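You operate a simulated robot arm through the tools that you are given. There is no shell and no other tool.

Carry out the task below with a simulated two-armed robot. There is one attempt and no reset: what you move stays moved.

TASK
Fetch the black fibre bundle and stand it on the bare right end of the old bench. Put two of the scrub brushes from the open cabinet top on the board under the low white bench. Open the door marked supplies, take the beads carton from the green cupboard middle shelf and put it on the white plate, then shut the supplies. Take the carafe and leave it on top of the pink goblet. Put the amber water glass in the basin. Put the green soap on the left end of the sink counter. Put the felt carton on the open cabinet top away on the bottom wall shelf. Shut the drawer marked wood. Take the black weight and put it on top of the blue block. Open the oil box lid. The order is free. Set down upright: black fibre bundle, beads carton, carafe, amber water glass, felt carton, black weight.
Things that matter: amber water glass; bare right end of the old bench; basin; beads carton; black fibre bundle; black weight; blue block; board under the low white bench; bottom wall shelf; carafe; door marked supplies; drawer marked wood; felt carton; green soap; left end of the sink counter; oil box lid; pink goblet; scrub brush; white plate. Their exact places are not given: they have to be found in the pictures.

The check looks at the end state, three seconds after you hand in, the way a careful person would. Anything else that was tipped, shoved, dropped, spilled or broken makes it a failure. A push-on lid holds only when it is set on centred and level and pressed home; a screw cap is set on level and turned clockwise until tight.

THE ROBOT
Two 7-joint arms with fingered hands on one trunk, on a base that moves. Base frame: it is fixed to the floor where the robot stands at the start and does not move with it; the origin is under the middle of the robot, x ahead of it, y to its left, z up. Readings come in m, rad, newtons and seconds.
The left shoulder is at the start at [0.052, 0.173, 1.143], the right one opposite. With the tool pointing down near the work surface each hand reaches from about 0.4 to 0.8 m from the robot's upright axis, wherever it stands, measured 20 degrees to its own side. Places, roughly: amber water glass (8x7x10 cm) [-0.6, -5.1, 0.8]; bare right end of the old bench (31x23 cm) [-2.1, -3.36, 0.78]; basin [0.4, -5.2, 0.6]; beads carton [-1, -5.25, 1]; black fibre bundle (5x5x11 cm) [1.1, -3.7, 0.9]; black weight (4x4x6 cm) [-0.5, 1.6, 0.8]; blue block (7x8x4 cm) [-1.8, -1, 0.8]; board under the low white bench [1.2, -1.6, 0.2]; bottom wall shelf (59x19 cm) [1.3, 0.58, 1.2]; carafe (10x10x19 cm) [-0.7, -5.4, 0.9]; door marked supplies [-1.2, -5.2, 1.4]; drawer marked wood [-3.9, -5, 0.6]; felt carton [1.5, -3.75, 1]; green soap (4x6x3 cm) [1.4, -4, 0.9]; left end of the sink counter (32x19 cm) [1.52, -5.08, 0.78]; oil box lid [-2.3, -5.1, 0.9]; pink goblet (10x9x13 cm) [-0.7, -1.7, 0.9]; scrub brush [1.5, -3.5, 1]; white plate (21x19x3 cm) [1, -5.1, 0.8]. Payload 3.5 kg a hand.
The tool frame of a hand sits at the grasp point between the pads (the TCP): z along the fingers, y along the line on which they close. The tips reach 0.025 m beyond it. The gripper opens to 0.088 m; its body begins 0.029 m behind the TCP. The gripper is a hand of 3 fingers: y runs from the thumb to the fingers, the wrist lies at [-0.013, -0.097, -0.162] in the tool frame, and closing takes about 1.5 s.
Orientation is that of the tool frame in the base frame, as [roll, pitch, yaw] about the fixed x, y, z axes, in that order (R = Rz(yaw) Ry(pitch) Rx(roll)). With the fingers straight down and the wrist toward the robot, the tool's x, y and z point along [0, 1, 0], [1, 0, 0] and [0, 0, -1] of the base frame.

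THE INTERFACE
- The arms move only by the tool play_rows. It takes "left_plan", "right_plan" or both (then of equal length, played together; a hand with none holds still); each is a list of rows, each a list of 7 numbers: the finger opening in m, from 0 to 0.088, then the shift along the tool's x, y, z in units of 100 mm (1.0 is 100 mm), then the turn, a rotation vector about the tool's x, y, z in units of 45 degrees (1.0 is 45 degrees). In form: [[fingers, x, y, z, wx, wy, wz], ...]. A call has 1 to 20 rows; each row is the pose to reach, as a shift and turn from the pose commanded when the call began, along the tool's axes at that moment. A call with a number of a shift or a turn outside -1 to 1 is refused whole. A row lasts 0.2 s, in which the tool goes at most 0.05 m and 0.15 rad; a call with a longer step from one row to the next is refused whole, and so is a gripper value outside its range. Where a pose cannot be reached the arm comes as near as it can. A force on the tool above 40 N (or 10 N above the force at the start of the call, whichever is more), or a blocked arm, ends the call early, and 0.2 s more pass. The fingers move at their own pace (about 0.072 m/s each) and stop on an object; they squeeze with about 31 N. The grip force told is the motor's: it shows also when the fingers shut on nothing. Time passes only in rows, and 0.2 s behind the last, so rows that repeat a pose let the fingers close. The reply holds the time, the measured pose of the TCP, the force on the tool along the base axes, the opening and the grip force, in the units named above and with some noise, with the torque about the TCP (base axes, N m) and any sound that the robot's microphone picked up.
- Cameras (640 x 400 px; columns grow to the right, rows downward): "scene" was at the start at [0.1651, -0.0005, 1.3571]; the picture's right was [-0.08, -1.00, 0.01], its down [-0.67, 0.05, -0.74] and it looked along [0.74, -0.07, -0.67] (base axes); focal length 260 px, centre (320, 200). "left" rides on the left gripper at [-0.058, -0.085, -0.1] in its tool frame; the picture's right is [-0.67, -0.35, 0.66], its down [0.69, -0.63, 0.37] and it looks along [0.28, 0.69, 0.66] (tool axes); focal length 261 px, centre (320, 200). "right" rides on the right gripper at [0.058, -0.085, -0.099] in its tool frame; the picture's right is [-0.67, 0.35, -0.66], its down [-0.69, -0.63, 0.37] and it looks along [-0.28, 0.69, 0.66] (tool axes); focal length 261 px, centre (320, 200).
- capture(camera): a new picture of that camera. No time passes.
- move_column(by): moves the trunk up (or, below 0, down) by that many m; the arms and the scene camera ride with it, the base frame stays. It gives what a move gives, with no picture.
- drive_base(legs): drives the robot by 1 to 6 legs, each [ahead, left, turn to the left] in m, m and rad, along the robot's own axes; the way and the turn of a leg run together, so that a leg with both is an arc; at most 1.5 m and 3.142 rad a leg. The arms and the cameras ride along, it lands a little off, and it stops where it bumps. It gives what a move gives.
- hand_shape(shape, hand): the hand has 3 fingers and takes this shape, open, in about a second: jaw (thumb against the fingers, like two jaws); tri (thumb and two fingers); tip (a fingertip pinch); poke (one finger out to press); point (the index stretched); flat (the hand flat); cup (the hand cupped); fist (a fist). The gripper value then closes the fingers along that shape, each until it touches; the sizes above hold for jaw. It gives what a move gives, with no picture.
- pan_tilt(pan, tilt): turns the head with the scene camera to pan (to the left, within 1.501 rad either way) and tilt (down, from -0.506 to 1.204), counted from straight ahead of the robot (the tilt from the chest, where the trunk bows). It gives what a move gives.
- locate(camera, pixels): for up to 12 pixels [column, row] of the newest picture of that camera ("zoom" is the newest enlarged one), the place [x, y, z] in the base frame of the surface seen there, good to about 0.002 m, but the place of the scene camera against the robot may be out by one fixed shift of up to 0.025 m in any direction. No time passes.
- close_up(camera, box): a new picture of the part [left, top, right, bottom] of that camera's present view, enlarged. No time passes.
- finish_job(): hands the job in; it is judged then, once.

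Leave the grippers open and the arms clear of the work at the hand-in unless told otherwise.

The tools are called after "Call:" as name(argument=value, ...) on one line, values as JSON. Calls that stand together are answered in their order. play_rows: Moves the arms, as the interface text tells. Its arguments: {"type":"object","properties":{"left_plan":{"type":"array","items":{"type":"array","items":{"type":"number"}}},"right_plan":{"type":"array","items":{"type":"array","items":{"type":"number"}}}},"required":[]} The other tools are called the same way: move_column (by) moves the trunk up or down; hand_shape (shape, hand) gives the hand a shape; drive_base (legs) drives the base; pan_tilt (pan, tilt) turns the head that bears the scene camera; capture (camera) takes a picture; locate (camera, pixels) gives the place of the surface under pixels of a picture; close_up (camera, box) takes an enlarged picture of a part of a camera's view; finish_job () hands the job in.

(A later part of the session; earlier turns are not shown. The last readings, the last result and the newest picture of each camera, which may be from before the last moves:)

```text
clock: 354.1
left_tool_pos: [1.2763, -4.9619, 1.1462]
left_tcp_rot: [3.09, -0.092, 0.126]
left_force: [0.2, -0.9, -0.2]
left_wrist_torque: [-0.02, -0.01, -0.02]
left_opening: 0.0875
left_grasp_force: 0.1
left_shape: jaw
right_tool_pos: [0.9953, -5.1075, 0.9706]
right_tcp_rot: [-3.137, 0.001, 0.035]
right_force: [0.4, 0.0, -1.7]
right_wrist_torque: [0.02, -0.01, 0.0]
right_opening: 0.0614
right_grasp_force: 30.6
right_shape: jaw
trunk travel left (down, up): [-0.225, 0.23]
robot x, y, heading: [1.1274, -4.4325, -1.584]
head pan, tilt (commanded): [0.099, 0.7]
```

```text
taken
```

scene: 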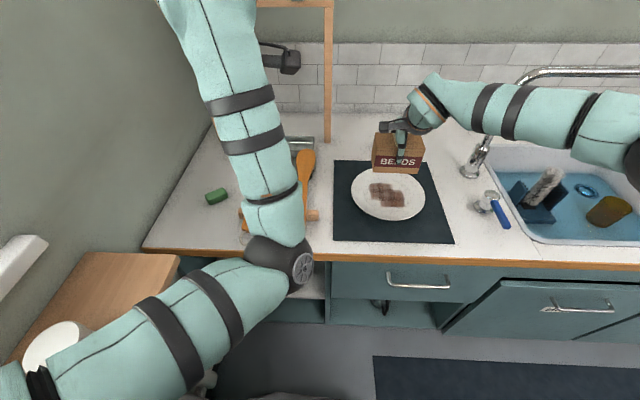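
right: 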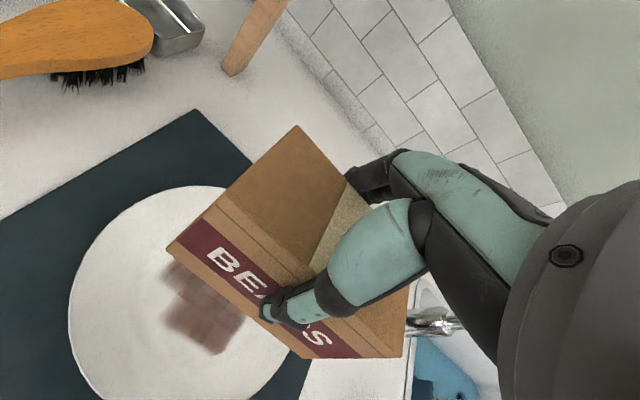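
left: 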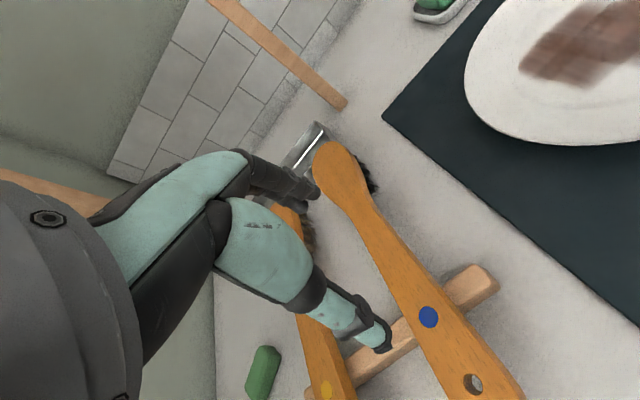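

Above the plate. Descending slowly.

Call:
play_rows(right_plan=[[0, 0, 0.02, 0.3, 0, 0, 0], [0, -0.02, 0.02, 0.6, 0, 0, 0], [0, -0.02, 0.02, 0.9, 0, 0, 0], [0, -0.02, 0.02, 1.0, 0, 0, 0]])

Call:
play_rows(right_plan=[[0, 0, 0, 0.05, 0, 0, 0], [0, 0, 0, 0.1, 0, 0, 0], [0, 0, 0, 0.13, 0, 0, 0], [0, 0, 0, 0.15, 0, 0, 0], [0, 0, 0, 0.17, 0, 0, 0]])

Call:
capture(camera="right")

```text
clock: 355.1
left_tool_pos: [1.2775, -4.9608, 1.1465]
left_tcp_rot: [3.088, -0.091, 0.126]
left_force: [0.2, -0.1, 0.2]
left_wrist_torque: [-0.01, -0.01, 0.01]
left_opening: 0.0878
left_grasp_force: 0.0
left_shape: jaw
right_tool_pos: [0.9935, -5.1087, 0.8754]
right_tcp_rot: [-3.136, 0.001, 0.035]
right_force: [-0.1, 0.4, -1.6]
right_wrist_torque: [0.01, 0.03, 0.01]
right_opening: 0.0617
right_grasp_force: 31.6
right_shape: jaw
trunk travel left (down, up): [-0.225, 0.23]
robot x, y, heading: [1.1273, -4.4342, -1.585]
head pan, tilt (commanded): [0.099, 0.7]
```

```text
clock: 356.3
left_tool_pos: [1.2771, -4.961, 1.1466]
left_tcp_rot: [3.087, -0.091, 0.125]
left_force: [-0.5, 0.3, -0.3]
left_wrist_torque: [0.01, 0.01, -0.01]
left_opening: 0.0877
left_grasp_force: 0.1
left_shape: jaw
right_tool_pos: [0.9908, -5.1109, 0.8558]
right_tcp_rot: [-3.136, -0.001, 0.035]
right_force: [0.2, -0.2, -1.3]
right_wrist_torque: [-0.03, -0.03, 0.01]
right_opening: 0.0615
right_grasp_force: 30.4
right_shape: jaw
trunk travel left (down, up): [-0.225, 0.23]
robot x, y, heading: [1.1319, -4.428, -1.584]
head pan, tilt (commanded): [0.099, 0.7]
```

```text
taken
```

right: 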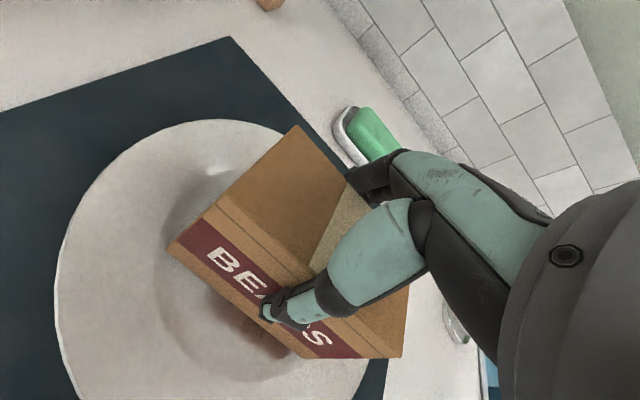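

Call:
play_rows(right_plan=[[0, 0, 0, 0.015, 0, 0, 0], [0, 0, 0, 0.03, 0, 0, 0], [0, 0, 0, 0.03, 0, 0, 0]])

```text
clock: 357.1
left_tool_pos: [1.2765, -4.9609, 1.1468]
left_tcp_rot: [3.089, -0.092, 0.127]
left_force: [0.6, 0.1, -0.6]
left_wrist_torque: [0.0, -0.01, 0.05]
left_opening: 0.0878
left_grasp_force: 0.1
left_shape: jaw
right_tool_pos: [0.9925, -5.1093, 0.8534]
right_tcp_rot: [-3.14, 0.0, 0.036]
right_force: [2.0, -0.4, 2.9]
right_wrist_torque: [0.09, 0.16, -0.02]
right_opening: 0.0617
right_grasp_force: 30.6
right_shape: jaw
trunk travel left (down, up): [-0.225, 0.23]
robot x, y, heading: [1.1304, -4.4276, -1.585]
head pan, tilt (commanded): [0.099, 0.7]
```

Call:
play_rows(right_plan=[[0, 0, 0, 0.01, 0, 0, 0], [0, 0, 0, 0.015, 0, 0, 0]])

```text
clock: 357.7
left_tool_pos: [1.2776, -4.9601, 1.1482]
left_tcp_rot: [3.088, -0.09, 0.126]
left_force: [0.0, -0.1, -0.8]
left_wrist_torque: [-0.03, -0.01, 0.01]
left_opening: 0.0877
left_grasp_force: 0.1
left_shape: jaw
right_tool_pos: [0.9936, -5.1091, 0.8545]
right_tcp_rot: [-3.138, 0.0, 0.034]
right_force: [1.9, -3.3, 8.3]
right_wrist_torque: [-0.02, 0.16, -0.05]
right_opening: 0.0617
right_grasp_force: 30.9
right_shape: jaw
trunk travel left (down, up): [-0.225, 0.23]
robot x, y, heading: [1.1246, -4.4273, -1.588]
head pan, tilt (commanded): [0.099, 0.7]
```

Seated on the plate (8 N). I'll release and rise straight up.

Call:
play_rows(right_plan=[[0.05, 0, 0, -0.01, 0, 0, 0], [0.07, 0, 0, -0.01, 0, 0, 0], [0.088, 0, 0, -0.01, 0, 0, 0], [0.088, 0, 0, -0.01, 0, 0, 0], [0.088, 0, 0, -0.2, 0, 0, 0], [0.088, 0, 0, -0.5, 0, 0, 0], [0.088, 0, 0, -0.8, 0, 0, 0], [0.088, 0, 0, -1.0, 0, 0, 0]])

Call:
capture(camera="right")

Call:
capture(camera="scene")

```text
clock: 359.5
left_tool_pos: [1.277, -4.96, 1.1476]
left_tcp_rot: [3.088, -0.092, 0.125]
left_force: [-0.4, 0.4, 0.4]
left_wrist_torque: [-0.01, -0.02, 0.0]
left_opening: 0.0878
left_grasp_force: 0.1
left_shape: jaw
right_tool_pos: [0.9917, -5.1096, 0.9532]
right_tcp_rot: [-3.137, -0.001, 0.035]
right_force: [0.2, 0.2, 0.2]
right_wrist_torque: [0.01, 0.02, -0.01]
right_opening: 0.0878
right_grasp_force: 0.1
right_shape: jaw
trunk travel left (down, up): [-0.225, 0.23]
robot x, y, heading: [1.1275, -4.4268, -1.582]
head pan, tilt (commanded): [0.099, 0.7]
```

```text
taken
```

right: 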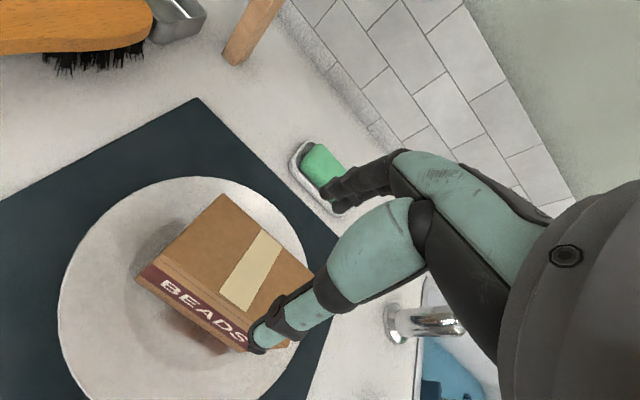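

```text
taken
```

scene: 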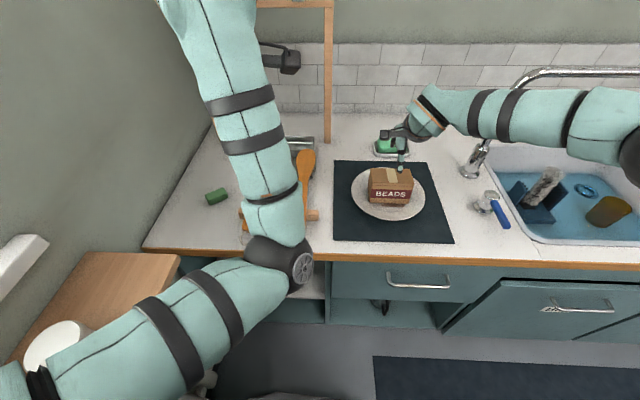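

BEADS stands on the plate. I'll raise and retract the right hand, then move west along the counter, away from the corner.

Call:
play_rows(right_plan=[[0.088, 0, 0, -0.4, 0, 0, 0], [0.088, 0, -0.2, -0.8, 0, 0, 0], [0.088, 0, -0.6, -1.0, 0, 0, 0], [0.088, 0, -1.0, -1.0, 0, 0, 0]])

Call:
play_rows(right_plan=[[0.088, 0, -0.4, -0.2, 0, 0, 0], [0.088, 0, -0.7, -0.4, 0, 0, 0], [0.088, 0, -0.9, -0.6, 0, 0, 0]])

Call:
drive_base(legs=[[0, -0.75, 0]])

Call:
drive_base(legs=[[-0.4, 0, 0]])

Call:
capture(camera="scene")

```text
clock: 360.5
left_tool_pos: [1.2767, -4.9598, 1.1475]
left_tcp_rot: [3.087, -0.092, 0.126]
left_force: [0.5, 0.1, 0.1]
left_wrist_torque: [-0.03, -0.02, 0.0]
left_opening: 0.0877
left_grasp_force: 0.0
left_shape: jaw
right_tool_pos: [0.9876, -5.0069, 1.0536]
right_tcp_rot: [-3.137, 0.0, 0.037]
right_force: [0.1, -0.1, -0.2]
right_wrist_torque: [0.02, 0.02, 0.02]
right_opening: 0.0878
right_grasp_force: 0.0
right_shape: jaw
trunk travel left (down, up): [-0.225, 0.23]
robot x, y, heading: [1.1277, -4.4316, -1.584]
head pan, tilt (commanded): [0.099, 0.7]
```

```text
clock: 361.3
left_tool_pos: [1.2768, -4.9601, 1.147]
left_tcp_rot: [3.087, -0.092, 0.127]
left_force: [-0.2, -1.1, 0.5]
left_wrist_torque: [0.03, -0.01, 0.02]
left_opening: 0.0879
left_grasp_force: 0.1
left_shape: jaw
right_tool_pos: [0.9841, -4.9214, 1.112]
right_tcp_rot: [-3.136, -0.001, 0.036]
right_force: [0.0, -0.4, -0.3]
right_wrist_torque: [0.0, 0.02, 0.02]
right_opening: 0.0879
right_grasp_force: 0.0
right_shape: jaw
trunk travel left (down, up): [-0.225, 0.23]
robot x, y, heading: [1.1319, -4.4298, -1.587]
head pan, tilt (commanded): [0.099, 0.7]
```

```text
clock: 365.4
left_tool_pos: [0.5276, -4.9527, 1.1468]
left_tcp_rot: [3.088, -0.092, 0.133]
left_force: [-0.2, 0.7, -0.3]
left_wrist_torque: [0.02, -0.01, 0.01]
left_opening: 0.0878
left_grasp_force: 0.1
left_shape: jaw
right_tool_pos: [0.2356, -4.9159, 1.1114]
right_tcp_rot: [-3.136, -0.001, 0.045]
right_force: [0.5, 0.0, -0.1]
right_wrist_torque: [-0.01, 0.0, 0.01]
right_opening: 0.088
right_grasp_force: 0.0
right_shape: jaw
trunk travel left (down, up): [-0.225, 0.23]
robot x, y, heading: [0.3782, -4.4239, -1.577]
head pan, tilt (commanded): [0.099, 0.7]
```

```text
clock: 367.9
left_tool_pos: [0.5312, -4.55, 1.1458]
left_tcp_rot: [3.088, -0.093, 0.137]
left_force: [-0.5, 0.3, 0.9]
left_wrist_torque: [0.02, 0.01, 0.0]
left_opening: 0.0877
left_grasp_force: 0.0
left_shape: jaw
right_tool_pos: [0.2378, -4.5132, 1.1119]
right_tcp_rot: [-3.136, 0.0, 0.045]
right_force: [0.0, 0.3, -0.8]
right_wrist_torque: [0.02, -0.02, -0.01]
right_opening: 0.0881
right_grasp_force: 0.1
right_shape: jaw
trunk travel left (down, up): [-0.225, 0.23]
robot x, y, heading: [0.3766, -4.0187, -1.575]
head pan, tilt (commanded): [0.099, 0.7]
```

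```text
taken
```

scene: 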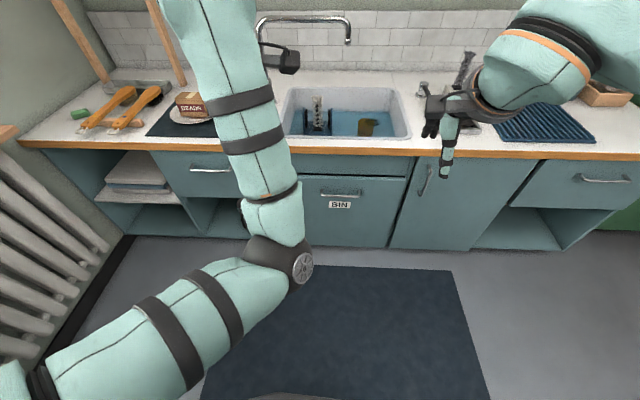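

Both arms are clear now. The left arm is oddly folded; in this free space I'll try to unfold it by stretching it forward.

Call:
play_rows(left_plan=[[0.088, 0.2, 0.3, 0, 0, 0, 0], [0.088, 0.4, 0.6, 0, 0, 0, 0], [0.088, 0.6, 0.9, 0, 0, 0, 0], [0.088, 0.8, 1.0, 0, 0, 0, 0]])

Call:
play_rows(left_plan=[[0.088, 0.2, 0.3, 0, 0, 0, 0], [0.088, 0.4, 0.6, 0, 0, 0, 0], [0.088, 0.6, 0.9, 0, 0, 0, 0], [0.088, 0.8, 1.0, 0, 0, 0, 0]])

Call:
capture(camera="scene")

```text
clock: 368.9
left_tool_pos: [0.6237, -4.6382, 1.1595]
left_tcp_rot: [3.087, -0.093, 0.136]
left_force: [-0.4, 0.5, -0.4]
left_wrist_torque: [0.0, 0.0, 0.0]
left_opening: 0.0877
left_grasp_force: 0.1
left_shape: jaw
right_tool_pos: [0.239, -4.5132, 1.1122]
right_tcp_rot: [-3.137, 0.0, 0.044]
right_force: [0.2, -0.3, -0.2]
right_wrist_torque: [0.01, 0.0, 0.03]
right_opening: 0.0878
right_grasp_force: 0.1
right_shape: jaw
trunk travel left (down, up): [-0.225, 0.23]
robot x, y, heading: [0.3755, -4.0209, -1.577]
head pan, tilt (commanded): [0.099, 0.7]
```

```text
clock: 369.9
left_tool_pos: [0.7159, -4.7251, 1.1718]
left_tcp_rot: [3.088, -0.092, 0.137]
left_force: [0.2, 0.6, 0.1]
left_wrist_torque: [-0.02, 0.0, -0.03]
left_opening: 0.088
left_grasp_force: 0.1
left_shape: jaw
right_tool_pos: [0.24, -4.512, 1.1132]
right_tcp_rot: [-3.136, 0.001, 0.043]
right_force: [0.1, 0.0, 0.4]
right_wrist_torque: [-0.02, -0.02, -0.02]
right_opening: 0.0879
right_grasp_force: 0.1
right_shape: jaw
trunk travel left (down, up): [-0.225, 0.23]
robot x, y, heading: [0.3738, -4.0208, -1.577]
head pan, tilt (commanded): [0.099, 0.7]
```

```text
taken
```

scene: 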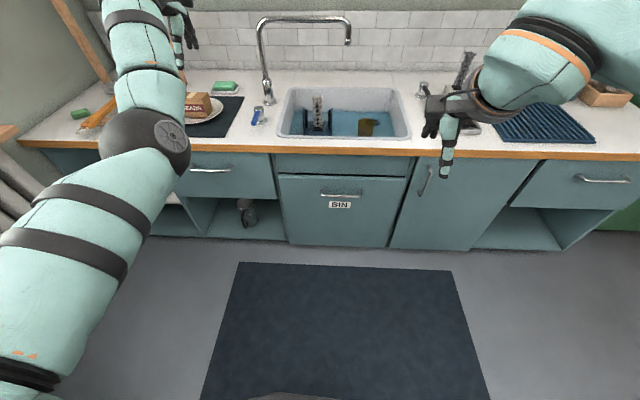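

Call:
play_rows(left_plan=[[0.088, -0.1, -0.3, 0, 0.02, -0.04, 0.06], [0.088, -0.2, -0.6, 0, 0.04, -0.08, 0.12], [0.088, -0.3, -0.9, 0, 0.068, -0.117, 0.18]])

Call:
play_rows(left_plan=[[0.088, -0.1, -0.3, 0, 0, 0, 0], [0.088, -0.2, -0.6, 0, 0, 0, 0], [0.088, -0.3, -0.9, 0, 0, 0, 0]])

Call:
capture(camera="scene")

```text
clock: 370.7
left_tool_pos: [0.6727, -4.638, 1.1648]
left_tcp_rot: [-3.136, -0.005, -0.007]
left_force: [0.1, 0.3, 0.0]
left_wrist_torque: [0.01, -0.01, -0.01]
left_opening: 0.0879
left_grasp_force: 0.0
left_shape: jaw
right_tool_pos: [0.2366, -4.5119, 1.1127]
right_tcp_rot: [-3.137, 0.0, 0.044]
right_force: [-1.0, 0.4, 0.4]
right_wrist_torque: [0.0, -0.03, -0.06]
right_opening: 0.088
right_grasp_force: 0.0
right_shape: jaw
trunk travel left (down, up): [-0.225, 0.23]
robot x, y, heading: [0.3782, -4.0192, -1.574]
head pan, tilt (commanded): [0.099, 0.7]
```

```text
clock: 371.5
left_tool_pos: [0.6552, -4.5463, 1.1617]
left_tcp_rot: [-3.132, -0.006, 0.017]
left_force: [-0.4, -0.3, 0.9]
left_wrist_torque: [-0.01, 0.01, 0.01]
left_opening: 0.0878
left_grasp_force: 0.0
left_shape: jaw
right_tool_pos: [0.2393, -4.5116, 1.113]
right_tcp_rot: [-3.137, 0.0, 0.044]
right_force: [0.4, 0.9, -0.1]
right_wrist_torque: [-0.01, 0.03, 0.02]
right_opening: 0.0879
right_grasp_force: 0.1
right_shape: jaw
trunk travel left (down, up): [-0.225, 0.23]
robot x, y, heading: [0.3816, -4.0226, -1.573]
head pan, tilt (commanded): [0.099, 0.7]
```

```text
taken
```

scene: 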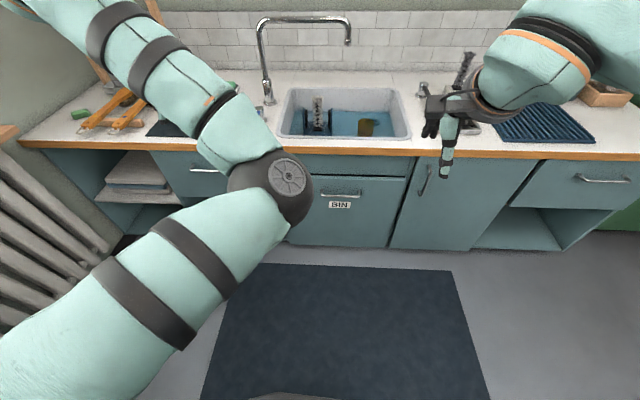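

The hand is oriented correctly again, but the elbow is still inward. I'll swing the left hand out to the left to bring the elbow outward.

Call:
play_rows(left_plan=[[0.088, 0.4, 0.1, 0, 0, 0, 0], [0.088, 0.8, 0.2, 0, 0, 0, 0], [0.088, 1.0, 0.4, 0, 0, 0, 0], [0.088, 1.0, 0.8, 0, 0, 0, 0]])

Call:
play_rows(left_plan=[[0.088, 0.4, 0.1, 0, 0, 0, 0], [0.088, 0.8, 0.2, 0, 0, 0, 0], [0.088, 1.0, 0.5, 0, 0, 0, 0], [0.088, 1.0, 0.9, 0, 0, 0, 0]])

Call:
capture(camera="scene")

```text
clock: 372.5
left_tool_pos: [0.745, -4.632, 1.1632]
left_tcp_rot: [-3.135, -0.004, -0.006]
left_force: [-0.4, -0.4, -0.6]
left_wrist_torque: [0.02, 0.02, -0.01]
left_opening: 0.0877
left_grasp_force: 0.1
left_shape: jaw
right_tool_pos: [0.2375, -4.5132, 1.1111]
right_tcp_rot: [-3.137, 0.0, 0.044]
right_force: [0.7, -0.2, -0.7]
right_wrist_torque: [0.01, 0.0, -0.01]
right_opening: 0.088
right_grasp_force: 0.0
right_shape: jaw
trunk travel left (down, up): [-0.225, 0.23]
robot x, y, heading: [0.3793, -4.0195, -1.577]
head pan, tilt (commanded): [0.099, 0.7]
```

```text
clock: 373.5
left_tool_pos: [0.8447, -4.7014, 1.1653]
left_tcp_rot: [-3.139, -0.001, -0.003]
left_force: [-0.1, -0.3, 0.0]
left_wrist_torque: [-0.03, 0.02, 0.01]
left_opening: 0.088
left_grasp_force: 0.1
left_shape: jaw
left hand out of reach, approached as far as the arm can: row 4
right_tool_pos: [0.2395, -4.512, 1.114]
right_tcp_rot: [-3.136, 0.002, 0.043]
right_force: [0.3, -0.3, 0.2]
right_wrist_torque: [0.05, 0.01, 0.02]
right_opening: 0.0877
right_grasp_force: 0.1
right_shape: jaw
trunk travel left (down, up): [-0.225, 0.23]
robot x, y, heading: [0.3746, -4.0182, -1.576]
head pan, tilt (commanded): [0.099, 0.7]
```

```text
taken
```

scene: 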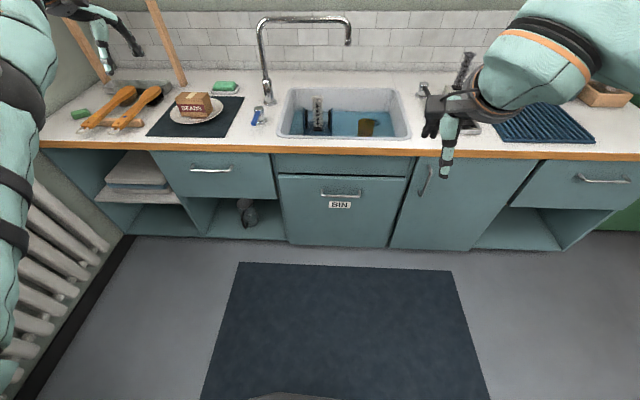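

Call:
play_rows(left_plan=[[0.088, -0.4, 0, 0, 0, 0, 0], [0.088, -0.8, 0, 0, 0, 0, 0], [0.088, -1.0, -0.2, 0, 0, 0, 0], [0.088, -1.0, -0.6, 0, 0, 0, 0]])

Call:
play_rows(left_plan=[[0.088, -0.4, -0.2, 0, 0, 0, 0], [0.088, -0.8, -0.4, 0, 0, 0, 0], [0.088, -1.0, -0.7, 0, 0, 0, 0], [0.088, -1.0, -1.0, 0, 0, 0, 0]])

Call:
play_rows(left_plan=[[0.088, -0.2, -0.3, 0, 0, 0, 0], [0.088, -0.4, -0.6, 0, 0, 0, 0], [0.088, -0.6, -0.9, 0, 0, 0, 0]])

Call:
capture(camera="scene")

```text
clock: 374.5
left_tool_pos: [0.7408, -4.64, 1.1637]
left_tcp_rot: [-3.137, -0.006, -0.009]
left_force: [0.1, 0.1, 0.1]
left_wrist_torque: [-0.01, 0.02, -0.01]
left_opening: 0.0879
left_grasp_force: 0.1
left_shape: jaw
right_tool_pos: [0.2378, -4.5109, 1.1118]
right_tcp_rot: [-3.138, 0.0, 0.042]
right_force: [-0.7, -0.2, 0.0]
right_wrist_torque: [0.0, 0.03, 0.0]
right_opening: 0.0879
right_grasp_force: 0.1
right_shape: jaw
trunk travel left (down, up): [-0.225, 0.23]
robot x, y, heading: [0.3789, -4.0193, -1.575]
head pan, tilt (commanded): [0.099, 0.7]
```

```text
clock: 375.7
left_tool_pos: [0.6862, -4.5334, 1.1468]
left_tcp_rot: [-3.098, 0.0, 0.088]
left_force: [-0.6, 0.1, -0.3]
left_wrist_torque: [-0.01, -0.01, 0.0]
left_opening: 0.0878
left_grasp_force: 0.1
left_shape: jaw
right_tool_pos: [0.2381, -4.5127, 1.1122]
right_tcp_rot: [-3.136, 0.001, 0.044]
right_force: [-1.4, 0.3, -0.4]
right_wrist_torque: [-0.01, -0.01, -0.01]
right_opening: 0.0881
right_grasp_force: 0.0
right_shape: jaw
trunk travel left (down, up): [-0.225, 0.23]
robot x, y, heading: [0.3745, -4.0202, -1.577]
head pan, tilt (commanded): [0.099, 0.7]
stopped in row 4 (left hand): the arm was blocked; the commanded pose is now the measured one
```

```text
clock: 376.3
left_tool_pos: [0.7008, -4.4667, 1.1695]
left_tcp_rot: [3.139, 0.043, 0.247]
left_force: [0.6, -0.2, 0.4]
left_wrist_torque: [0.0, -0.01, 0.0]
left_opening: 0.0877
left_grasp_force: 0.0
left_shape: jaw
left hand out of reach, approached as far as the arm can: row 3
right_tool_pos: [0.2374, -4.5115, 1.1128]
right_tcp_rot: [-3.136, 0.0, 0.045]
right_force: [0.4, 0.2, -0.5]
right_wrist_torque: [0.01, -0.01, -0.01]
right_opening: 0.0879
right_grasp_force: 0.1
right_shape: jaw
trunk travel left (down, up): [-0.225, 0.23]
robot x, y, heading: [0.3763, -4.0213, -1.574]
head pan, tilt (commanded): [0.099, 0.7]
stopped in row 3 (left hand): the arm was blocked; the commanded pose is now the measured one
```

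```text
taken
```

scene: 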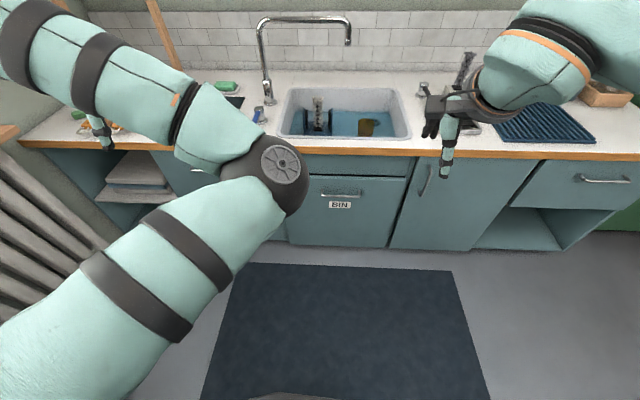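

Elbow still inward. I'll try a different trick: stretch forward, turn the hand about the vertical so the wrist comes from the left, which should pull the elbow outward.

Call:
play_rows(left_plan=[[0.088, 0, 0.3, 0, 0, 0, 0], [0.088, 0, 0.6, 0, 0, 0, 0.1], [0.088, 0, 1.0, 0, 0, 0, 0.25], [0.088, 0, 1.0, 0, 0, 0, 0.4], [0.088, 0, 1.0, 0, 0, 0, 0.55], [0.088, 0, 1.0, 0, 0, 0, 0.7], [0.088, 0, 1.0, 0, 0, 0, 0.85], [0.088, 0, 1.0, 0, 0, 0, 1.0]])

Call:
play_rows(left_plan=[[0.088, 0, 0, 0, 0, 0, 0.15], [0.088, 0, 0, 0, 0, 0, 0.3], [0.088, 0, 0, 0, 0, 0, 0.45], [0.088, 0, 0, 0, 0, 0, 0.6], [0.088, 0, 0, 0, 0, 0, 0.75], [0.088, 0, 0, 0, 0, 0, 0.9]])

Call:
capture(camera="scene")

```text
clock: 378.1
left_tool_pos: [0.7251, -4.5658, 1.1708]
left_tcp_rot: [3.107, 0.03, -0.543]
left_force: [-0.4, 0.5, -1.3]
left_wrist_torque: [0.01, 0.02, 0.0]
left_opening: 0.0881
left_grasp_force: 0.0
left_shape: jaw
right_tool_pos: [0.2385, -4.5127, 1.1137]
right_tcp_rot: [-3.138, 0.0, 0.045]
right_force: [0.3, -0.1, 0.5]
right_wrist_torque: [-0.06, -0.01, 0.02]
right_opening: 0.0879
right_grasp_force: 0.1
right_shape: jaw
trunk travel left (down, up): [-0.225, 0.23]
robot x, y, heading: [0.3811, -4.021, -1.577]
head pan, tilt (commanded): [0.099, 0.7]
```

```text
clock: 379.5
left_tool_pos: [0.7265, -4.5647, 1.1701]
left_tcp_rot: [3.096, 0.002, -1.246]
left_force: [0.4, -0.7, -0.5]
left_wrist_torque: [0.0, -0.01, -0.04]
left_opening: 0.0881
left_grasp_force: 0.1
left_shape: jaw
right_tool_pos: [0.2392, -4.511, 1.1121]
right_tcp_rot: [-3.136, 0.0, 0.043]
right_force: [1.1, -0.7, 0.0]
right_wrist_torque: [0.01, -0.01, 0.01]
right_opening: 0.088
right_grasp_force: 0.1
right_shape: jaw
trunk travel left (down, up): [-0.225, 0.23]
robot x, y, heading: [0.3806, -4.0205, -1.574]
head pan, tilt (commanded): [0.099, 0.7]
```

```text
taken
```

scene: 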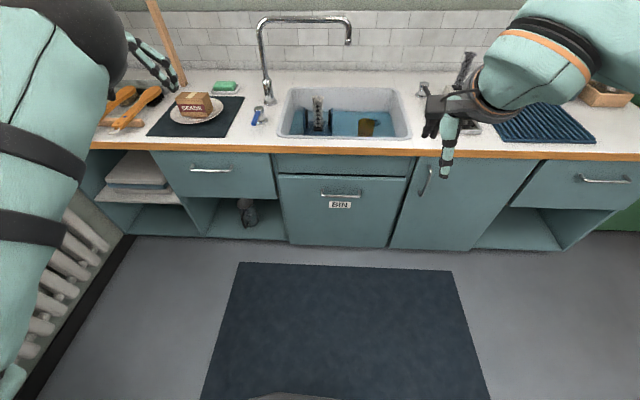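

The elbow is out now. I'll bring the hand inward and then turn it back.

Call:
play_rows(left_plan=[[0.088, -0.3, 0.2, 0, 0, 0, 0], [0.088, -0.6, 0.4, 0, 0, 0, 0], [0.088, -0.9, 0.6, 0, 0, 0, 0], [0.088, -1.0, 0.8, 0, 0, 0, 0]])

Call:
play_rows(left_plan=[[0.088, 0, 0, 0, 0, 0, -0.15], [0.088, 0, 0, 0, 0, 0, -0.3], [0.088, 0, 0, 0, 0, 0, -0.45], [0.088, 0, 0, 0, 0, 0, -0.6], [0.088, 0, 0, 0, 0, 0, -0.75], [0.088, 0, 0, 0, 0, 0, -0.9]])

Call:
capture(camera="scene")

```text
clock: 380.7
left_tool_pos: [0.6703, -4.4905, 1.138]
left_tcp_rot: [3.057, 0.098, -1.113]
left_force: [-0.6, -0.8, 0.8]
left_wrist_torque: [0.0, -0.01, 0.01]
left_opening: 0.0881
left_grasp_force: 0.1
left_shape: jaw
right_tool_pos: [0.2392, -4.5128, 1.1128]
right_tcp_rot: [-3.134, 0.001, 0.045]
right_force: [0.7, 0.0, -0.6]
right_wrist_torque: [-0.01, 0.0, -0.05]
right_opening: 0.0882
right_grasp_force: 0.1
right_shape: jaw
trunk travel left (down, up): [-0.225, 0.23]
robot x, y, heading: [0.3792, -4.0219, -1.579]
head pan, tilt (commanded): [0.099, 0.7]
stopped in row 4 (left hand): the arm was blocked; the commanded pose is now the measured one
```

```text
clock: 381.8
left_tool_pos: [0.7133, -4.4824, 1.1419]
left_tcp_rot: [3.039, 0.191, -0.499]
left_force: [0.3, -1.1, 0.2]
left_wrist_torque: [0.01, -0.01, -0.01]
left_opening: 0.088
left_grasp_force: 0.2
left_shape: jaw
right_tool_pos: [0.2385, -4.5128, 1.1121]
right_tcp_rot: [-3.137, -0.001, 0.044]
right_force: [0.4, 0.3, 1.0]
right_wrist_torque: [0.02, -0.01, 0.0]
right_opening: 0.088
right_grasp_force: 0.1
right_shape: jaw
trunk travel left (down, up): [-0.225, 0.23]
robot x, y, heading: [0.379, -4.0173, -1.579]
head pan, tilt (commanded): [0.099, 0.7]
stopped in row 5 (left hand): the arm was blocked; the commanded pose is now the measured one
```

```text
taken
```

scene: 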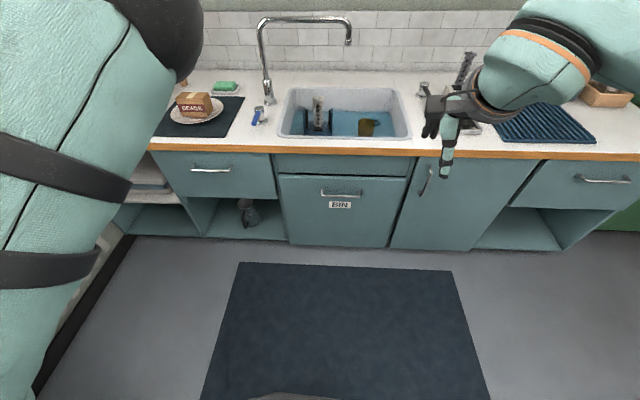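

Call:
play_rows(left_plan=[[0.088, -0.1, 0.3, 0.2, 0, 0, 0], [0.088, -0.2, 0.6, 0.4, 0, 0, 0], [0.088, -0.3, 0.9, 0.6, 0, 0, 0], [0.088, -0.4, 1.0, 0.8, 0, 0, 0], [0.088, -0.4, 1.0, 1.0, 0.05, -0.1, -0.15], [0.088, -0.4, 1.0, 1.0, 0.1, -0.2, -0.3], [0.088, -0.4, 1.0, 1.0, 0.1, -0.2, -0.45], [0.088, -0.4, 1.0, 1.0, 0.1, -0.2, -0.6]])

Call:
capture(camera="scene")

```text
clock: 382.6
left_tool_pos: [0.6988, -4.5328, 1.1159]
left_tcp_rot: [2.96, 0.259, -0.373]
left_force: [-0.4, -0.3, 0.3]
left_wrist_torque: [0.02, 0.01, -0.03]
left_opening: 0.0878
left_grasp_force: 0.1
left_shape: jaw
right_tool_pos: [0.2393, -4.512, 1.1113]
right_tcp_rot: [-3.136, -0.001, 0.043]
right_force: [-0.2, -1.0, 0.2]
right_wrist_torque: [-0.04, 0.0, -0.02]
right_opening: 0.0882
right_grasp_force: 0.2
right_shape: jaw
trunk travel left (down, up): [-0.225, 0.23]
robot x, y, heading: [0.3752, -4.0199, -1.578]
head pan, tilt (commanded): [0.099, 0.7]
stopped in row 3 (left hand): the arm was blocked; the commanded pose is now the measured one
```

```text
taken
```

scene: 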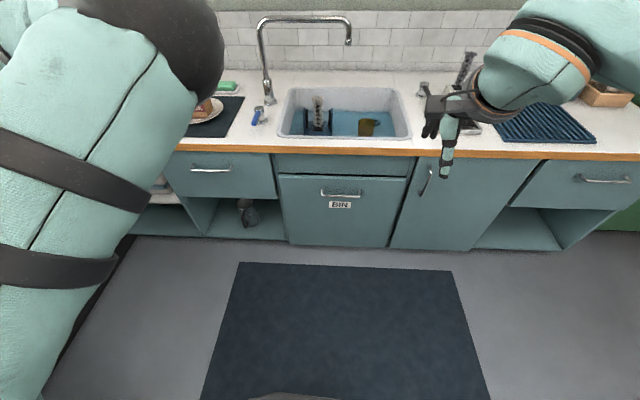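

Call:
play_rows(left_plan=[[0.088, 0.2, 0.2, 0.2, 0, 0, 0], [0.088, 0.4, 0.4, 0.4, 0, 0, 0], [0.088, 0.6, 0.6, 0.6, 0, 0, 0], [0.088, 0.8, 0.8, 0.8, 0, 0, 0]])

Call:
capture(camera="scene")

```text
clock: 383.6
left_tool_pos: [0.7207, -4.6436, 1.0335]
left_tcp_rot: [2.96, 0.259, -0.376]
left_force: [-0.6, -0.3, -0.3]
left_wrist_torque: [0.01, -0.01, 0.02]
left_opening: 0.088
left_grasp_force: 0.1
left_shape: jaw
right_tool_pos: [0.2385, -4.5147, 1.1129]
right_tcp_rot: [-3.135, 0.002, 0.043]
right_force: [0.9, 0.6, -0.2]
right_wrist_torque: [0.03, 0.04, 0.0]
right_opening: 0.0881
right_grasp_force: 0.0
right_shape: jaw
trunk travel left (down, up): [-0.225, 0.23]
robot x, y, heading: [0.3792, -4.0207, -1.581]
head pan, tilt (commanded): [0.099, 0.7]
```

```text
taken
```

scene: 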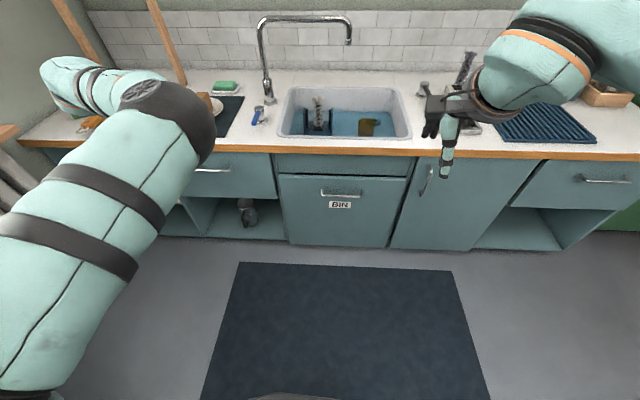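

It moves freely again. I'll straighten the hand's orientation here.

Call:
play_rows(left_plan=[[0.088, 0, 0.1, 0.1, 0.05, 0.07, -0.1], [0.088, 0, 0.2, 0.2, 0.1, 0.14, -0.2], [0.088, 0, 0.2, 0.3, 0.15, 0.2, -0.3], [0.088, 0, 0.2, 0.4, 0.19, 0.27, -0.39], [0.088, 0, 0.2, 0.4, 0.23, 0.33, -0.48]])

Call:
play_rows(left_plan=[[0.088, -0.3, 0, 0, 0, 0, 0], [0.088, -0.6, 0, 0, 0, 0, 0], [0.088, -0.9, 0, 0, 0, 0, 0]])

Call:
capture(camera="scene")

```text
clock: 384.8
left_tool_pos: [0.7022, -4.6644, 1.0017]
left_tcp_rot: [-3.087, 0.019, 0.018]
left_force: [-0.2, 0.2, -0.1]
left_wrist_torque: [0.03, 0.0, 0.0]
left_opening: 0.088
left_grasp_force: 0.0
left_shape: jaw
right_tool_pos: [0.239, -4.5129, 1.1118]
right_tcp_rot: [-3.136, 0.001, 0.043]
right_force: [-0.4, 0.2, -0.8]
right_wrist_torque: [-0.03, 0.04, 0.01]
right_opening: 0.0877
right_grasp_force: 0.0
right_shape: jaw
trunk travel left (down, up): [-0.225, 0.23]
robot x, y, heading: [0.3773, -4.019, -1.58]
head pan, tilt (commanded): [0.099, 0.7]
```

```text
clock: 385.6
left_tool_pos: [0.6183, -4.6646, 1.0059]
left_tcp_rot: [-3.089, 0.024, 0.032]
left_force: [-1.0, 0.6, 0.2]
left_wrist_torque: [0.01, 0.04, 0.02]
left_opening: 0.088
left_grasp_force: 0.0
left_shape: jaw
right_tool_pos: [0.2389, -4.5121, 1.1127]
right_tcp_rot: [-3.136, 0.0, 0.043]
right_force: [0.2, -0.1, 0.4]
right_wrist_torque: [0.02, 0.01, -0.01]
right_opening: 0.0881
right_grasp_force: 0.0
right_shape: jaw
trunk travel left (down, up): [-0.225, 0.23]
robot x, y, heading: [0.3775, -4.0166, -1.57]
head pan, tilt (commanded): [0.099, 0.7]
```

```text
taken
```

scene: 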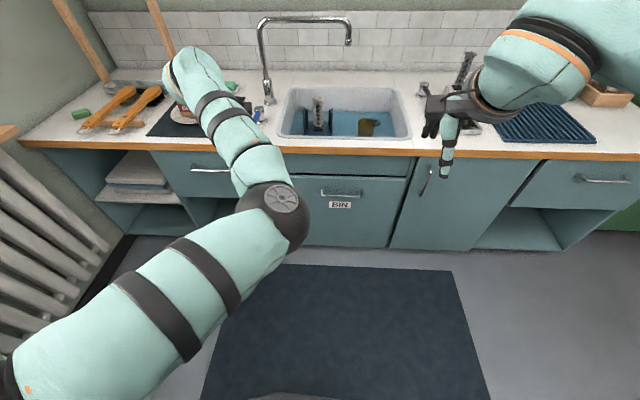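

The elbow stays inward. One more idea: lower the hand to the robot's left side, then bring it forward from there.

Call:
play_rows(left_plan=[[0.088, 0.3, 0, 0.2, 0, 0, 0], [0.088, 0.6, -0.1, 0.4, 0, 0, 0], [0.088, 0.9, -0.3, 0.6, 0, 0, 0], [0.088, 1.0, -0.6, 0.8, 0, 0, 0]])

Call:
play_rows(left_plan=[[0.088, 0.3, -0.2, 0.2, 0, 0, 0], [0.088, 0.6, -0.4, 0.4, 0, 0, 0], [0.088, 0.9, -0.6, 0.6, 0, 0, 0], [0.088, 1.0, -0.9, 0.8, 0, 0, 0]])

Call:
capture(camera="scene")

```text
clock: 386.6
left_tool_pos: [0.71, -4.5984, 0.9266]
left_tcp_rot: [-3.087, 0.019, 0.018]
left_force: [-1.1, 0.6, -0.1]
left_wrist_torque: [-0.01, 0.03, 0.0]
left_opening: 0.0882
left_grasp_force: 0.1
left_shape: jaw
right_tool_pos: [0.2382, -4.5113, 1.1133]
right_tcp_rot: [-3.136, -0.002, 0.045]
right_force: [-0.1, -0.1, 0.5]
right_wrist_torque: [-0.02, 0.03, 0.01]
right_opening: 0.0878
right_grasp_force: 0.0
right_shape: jaw
trunk travel left (down, up): [-0.225, 0.23]
robot x, y, heading: [0.3814, -4.0199, -1.577]
head pan, tilt (commanded): [0.099, 0.7]
```

```text
clock: 387.6
left_tool_pos: [0.807, -4.5036, 0.8501]
left_tcp_rot: [-3.086, 0.022, 0.016]
left_force: [0.7, 0.1, -0.3]
left_wrist_torque: [0.02, 0.0, -0.03]
left_opening: 0.0879
left_grasp_force: 0.1
left_shape: jaw
right_tool_pos: [0.2389, -4.5119, 1.1123]
right_tcp_rot: [-3.136, 0.0, 0.044]
right_force: [-0.1, -0.2, 0.5]
right_wrist_torque: [0.05, 0.02, 0.04]
right_opening: 0.0879
right_grasp_force: 0.1
right_shape: jaw
trunk travel left (down, up): [-0.225, 0.23]
robot x, y, heading: [0.3794, -4.0202, -1.574]
head pan, tilt (commanded): [0.099, 0.7]
```

```text
taken
```

scene: 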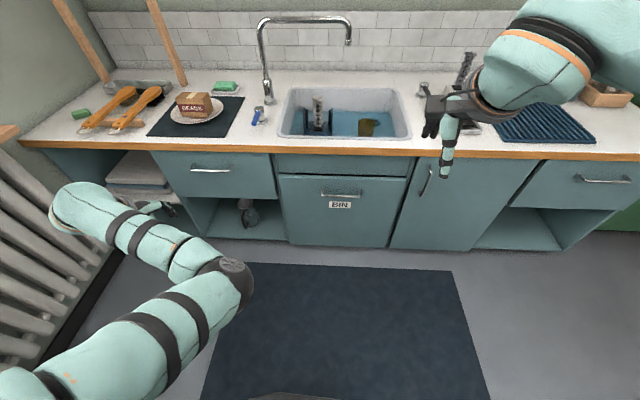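

I'll leave the left arm as it is; it works and is out of the way. Next: shut the SUPPLIES door. I raise the right hand (closed) above handle height and drive west.

Call:
play_rows(right_plan=[[0.0, -0.15, 0.15, -0.3, 0, 0, 0], [0.0, -0.3, 0.3, -0.6, 0, 0, 0], [0.0, -0.45, 0.45, -0.9, 0, 0, 0], [0.0, -0.6, 0.6, -1.0, 0, 0, 0]], left_plan=[[0.088, -0.1, 0.1, -0.3, 0, 0, 0], [0.088, -0.2, 0.2, -0.6, 0, 0, 0], [0.088, -0.3, 0.3, -0.8, 0, 0, 0], [0.088, -0.4, 0.4, -1.0, 0, 0, 0]])

Call:
play_rows(right_plan=[[0.0, 0, 0, -0.2, 0, 0, 0], [0.0, 0, 0, -0.4, 0, 0, 0]])

Call:
drive_base(legs=[[-0.08, 0, 0], [0, -1.45, 0], [0, 0, -0.325]])

Call:
pan_tilt(pan=-0.15, tilt=0.35)

Call:
capture(camera="scene")

Call:
capture(camera="right")

```text
clock: 388.6
left_tool_pos: [0.7672, -4.5484, 0.9469]
left_tcp_rot: [-3.083, 0.02, 0.016]
left_force: [0.4, -0.1, 0.2]
left_wrist_torque: [0.01, 0.02, -0.01]
left_opening: 0.0878
left_grasp_force: 0.0
left_shape: jaw
right_tool_pos: [0.1792, -4.5773, 1.2121]
right_tcp_rot: [-3.133, -0.001, 0.044]
right_force: [0.5, -1.2, 0.3]
right_wrist_torque: [0.03, -0.02, 0.0]
right_opening: 0.0
right_grasp_force: 27.8
right_shape: jaw
trunk travel left (down, up): [-0.225, 0.23]
robot x, y, heading: [0.3816, -4.0207, -1.577]
head pan, tilt (commanded): [0.099, 0.7]
```

```text
clock: 389.2
left_tool_pos: [0.7688, -4.5496, 0.9482]
left_tcp_rot: [-3.085, 0.021, 0.018]
left_force: [0.0, 0.1, 1.4]
left_wrist_torque: [0.0, -0.01, -0.02]
left_opening: 0.088
left_grasp_force: 0.1
left_shape: jaw
right_tool_pos: [0.1805, -4.5776, 1.2505]
right_tcp_rot: [-3.137, 0.0, 0.044]
right_force: [0.2, 0.5, -0.5]
right_wrist_torque: [-0.03, 0.01, 0.06]
right_opening: 0.0002
right_grasp_force: 31.2
right_shape: jaw
trunk travel left (down, up): [-0.225, 0.23]
robot x, y, heading: [0.3787, -4.0247, -1.579]
head pan, tilt (commanded): [0.099, 0.7]
```

```text
clock: 398.2
left_tool_pos: [-0.8963, -4.5466, 0.9476]
left_tcp_rot: [-3.086, 0.021, -0.333]
left_force: [0.2, -0.3, -0.4]
left_wrist_torque: [0.0, -0.02, 0.01]
left_opening: 0.0879
left_grasp_force: 0.1
left_shape: jaw
right_tool_pos: [-1.4576, -4.3729, 1.2511]
right_tcp_rot: [-3.135, 0.0, -0.305]
right_force: [0.3, -0.2, 0.7]
right_wrist_torque: [-0.07, 0.02, -0.01]
right_opening: 0.0001
right_grasp_force: 30.8
right_shape: jaw
trunk travel left (down, up): [-0.225, 0.23]
robot x, y, heading: [-1.0815, -3.9163, -1.922]
head pan, tilt (commanded): [0.099, 0.7]
```

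```text
clock: 399.0
left_tool_pos: [-0.8967, -4.5464, 0.9468]
left_tcp_rot: [-3.085, 0.021, -0.331]
left_force: [-0.4, 0.2, 0.9]
left_wrist_torque: [0.02, 0.05, 0.04]
left_opening: 0.0882
left_grasp_force: 0.0
left_shape: jaw
right_tool_pos: [-1.4585, -4.3727, 1.2515]
right_tcp_rot: [-3.136, 0.0, -0.305]
right_force: [-0.6, 0.1, 0.8]
right_wrist_torque: [0.03, 0.01, 0.01]
right_opening: 0.0003
right_grasp_force: 31.3
right_shape: jaw
trunk travel left (down, up): [-0.225, 0.23]
robot x, y, heading: [-1.0809, -3.9181, -1.927]
head pan, tilt (commanded): [-0.15, 0.351]
```

```text
taken
```

scene: 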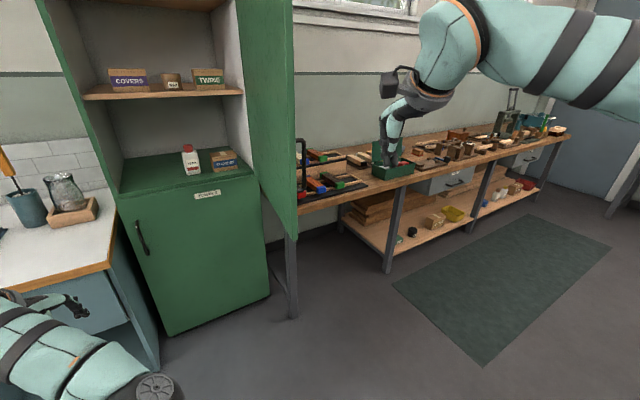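

```text
taken
```

right: 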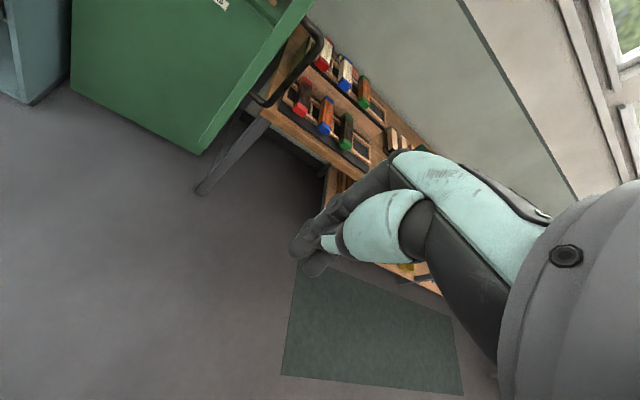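

I see the door's free edge and the handle in the right camera. I'll locate them to steer around to the outer (west) side.

Call:
locate(camera="right", pixels=[[200, 150], [240, 105], [290, 40], [310, 8], [318, 45], [262, 98], [275, 60], [230, 60], [150, 60]])

```text
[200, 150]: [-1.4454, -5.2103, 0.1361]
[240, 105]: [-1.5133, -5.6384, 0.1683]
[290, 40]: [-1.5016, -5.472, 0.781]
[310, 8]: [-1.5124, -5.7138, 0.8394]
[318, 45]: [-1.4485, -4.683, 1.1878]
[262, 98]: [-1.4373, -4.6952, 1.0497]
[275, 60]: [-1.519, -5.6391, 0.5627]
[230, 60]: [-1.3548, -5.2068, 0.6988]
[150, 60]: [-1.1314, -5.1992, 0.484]
```

The handle is at about (-1.443, -4.69), so the door stands at about 85°. I'll move the closed right hand to its outer side (west), above the handle.

Call:
drive_base(legs=[[0.17, 0.03, 0], [0.16, 0.075, 0]])

Call:
capture(camera="right")

Call:
capture(camera="scene")

```text
clock: 401.6
left_tool_pos: [-0.9158, -4.8879, 0.9466]
left_tcp_rot: [-3.082, 0.022, -0.336]
left_force: [0.1, -0.5, -0.8]
left_wrist_torque: [0.0, 0.03, 0.01]
left_opening: 0.0881
left_grasp_force: 0.0
left_shape: jaw
right_tool_pos: [-1.4749, -4.7099, 1.2506]
right_tcp_rot: [-3.135, 0.009, -0.291]
right_force: [-0.2, 0.7, -0.4]
right_wrist_torque: [0.0, 0.0, -0.03]
right_opening: 0.0
right_grasp_force: 31.0
right_shape: jaw
trunk travel left (down, up): [-0.225, 0.23]
robot x, y, heading: [-1.1028, -4.2563, -1.932]
head pan, tilt (commanded): [-0.15, 0.351]
stopped in leg 2: the force on the tool passed its limit at 87 N (the readings are from after the stop); the commanded pose is now the measured one
```

```text
taken
```

right: 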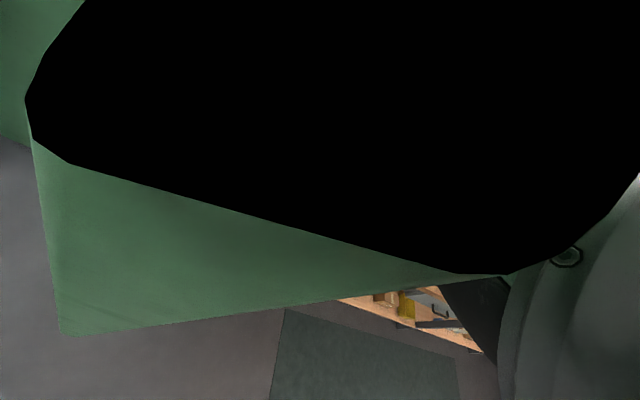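

```text
taken
```

scene: 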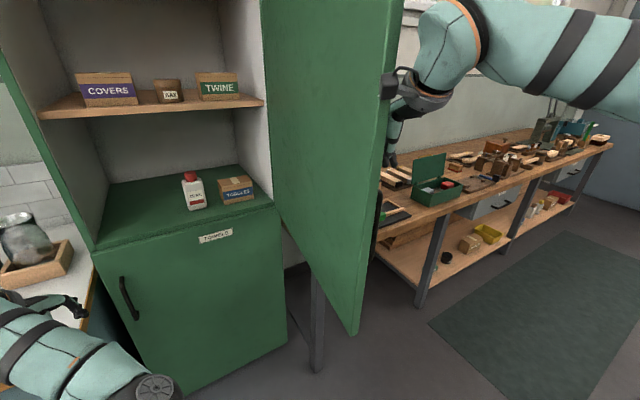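

The hand's camera mount touched the door's edge. I'll step back, go a bit further west, then south, so that the whole hand is beyond the edge.

Call:
drive_base(legs=[[-0.045, -0.017, 0], [0.028, -0.075, 0], [0.09, 0.034, 0]])

Call:
capture(camera="scene")

Call:
capture(camera="right")

```text
clock: 403.9
left_tool_pos: [-0.9972, -4.933, 0.9476]
left_tcp_rot: [-3.086, 0.02, -0.336]
left_force: [0.1, 0.4, -0.5]
left_wrist_torque: [0.0, 0.0, 0.02]
left_opening: 0.088
left_grasp_force: 0.1
left_shape: jaw
right_tool_pos: [-1.5555, -4.755, 1.2508]
right_tcp_rot: [-3.136, 0.007, -0.292]
right_force: [0.1, -0.9, -0.3]
right_wrist_torque: [-0.01, -0.01, 0.02]
right_opening: 0.0
right_grasp_force: 31.4
right_shape: jaw
trunk travel left (down, up): [-0.225, 0.23]
robot x, y, heading: [-1.1807, -4.3006, -1.929]
head pan, tilt (commanded): [-0.15, 0.351]
```

```text
taken
```

scene: 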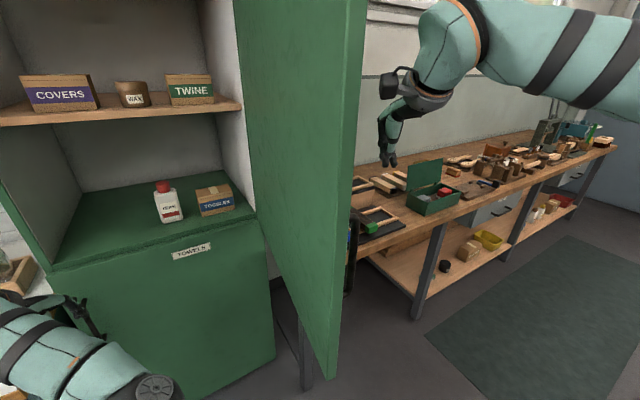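

```text
taken
```

right: 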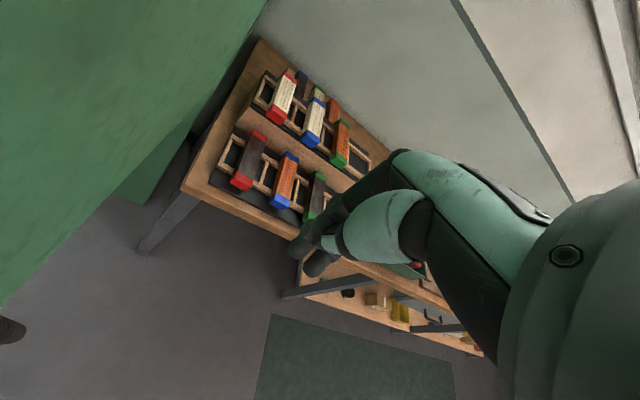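

The hand is now on the outer side of the door. I'll turn the robot left; the right hand then sweeps the door toward closing while the left hand swings away.

Call:
drive_base(legs=[[0, 0, 0.25], [0, 0, 0.2]])

Call:
capture(camera="scene")

```text
clock: 405.9
left_tool_pos: [-0.7399, -4.7925, 0.9471]
left_tcp_rot: [-3.086, 0.022, 0.112]
left_force: [0.2, -0.1, 0.3]
left_wrist_torque: [0.0, 0.0, 0.03]
left_opening: 0.0878
left_grasp_force: 0.0
left_shape: jaw
right_tool_pos: [-1.3223, -4.8726, 1.2511]
right_tcp_rot: [-3.135, 0.008, 0.158]
right_force: [0.3, 0.3, -0.7]
right_wrist_torque: [0.03, 0.05, 0.01]
right_opening: 0.0003
right_grasp_force: 31.3
right_shape: jaw
trunk travel left (down, up): [-0.225, 0.23]
robot x, y, heading: [-1.1819, -4.3059, -1.481]
head pan, tilt (commanded): [-0.15, 0.351]
```

```text
taken
```

scene: 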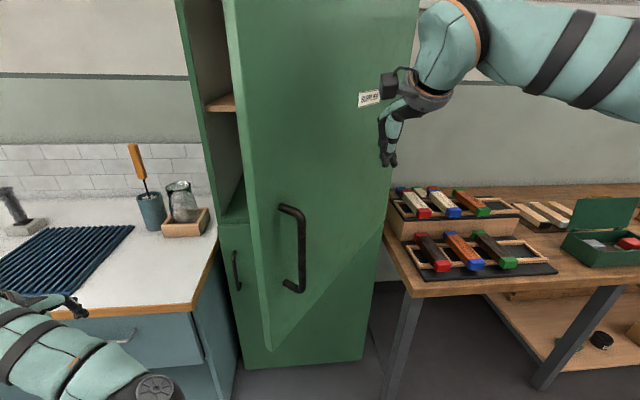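

The door swung to roughly 25–30°. I'll locate its free edge and then push it shut with the closed hand.

Call:
locate(camera="scene", pixels=[[232, 60], [255, 250], [265, 340], [292, 250], [340, 200], [400, 60], [195, 60], [225, 215]])

```text
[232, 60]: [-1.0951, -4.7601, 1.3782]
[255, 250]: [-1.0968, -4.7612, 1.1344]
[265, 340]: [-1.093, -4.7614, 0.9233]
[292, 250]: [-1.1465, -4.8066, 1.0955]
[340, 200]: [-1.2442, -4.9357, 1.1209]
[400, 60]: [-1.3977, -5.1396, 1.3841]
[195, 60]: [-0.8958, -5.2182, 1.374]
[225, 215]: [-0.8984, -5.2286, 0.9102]
```

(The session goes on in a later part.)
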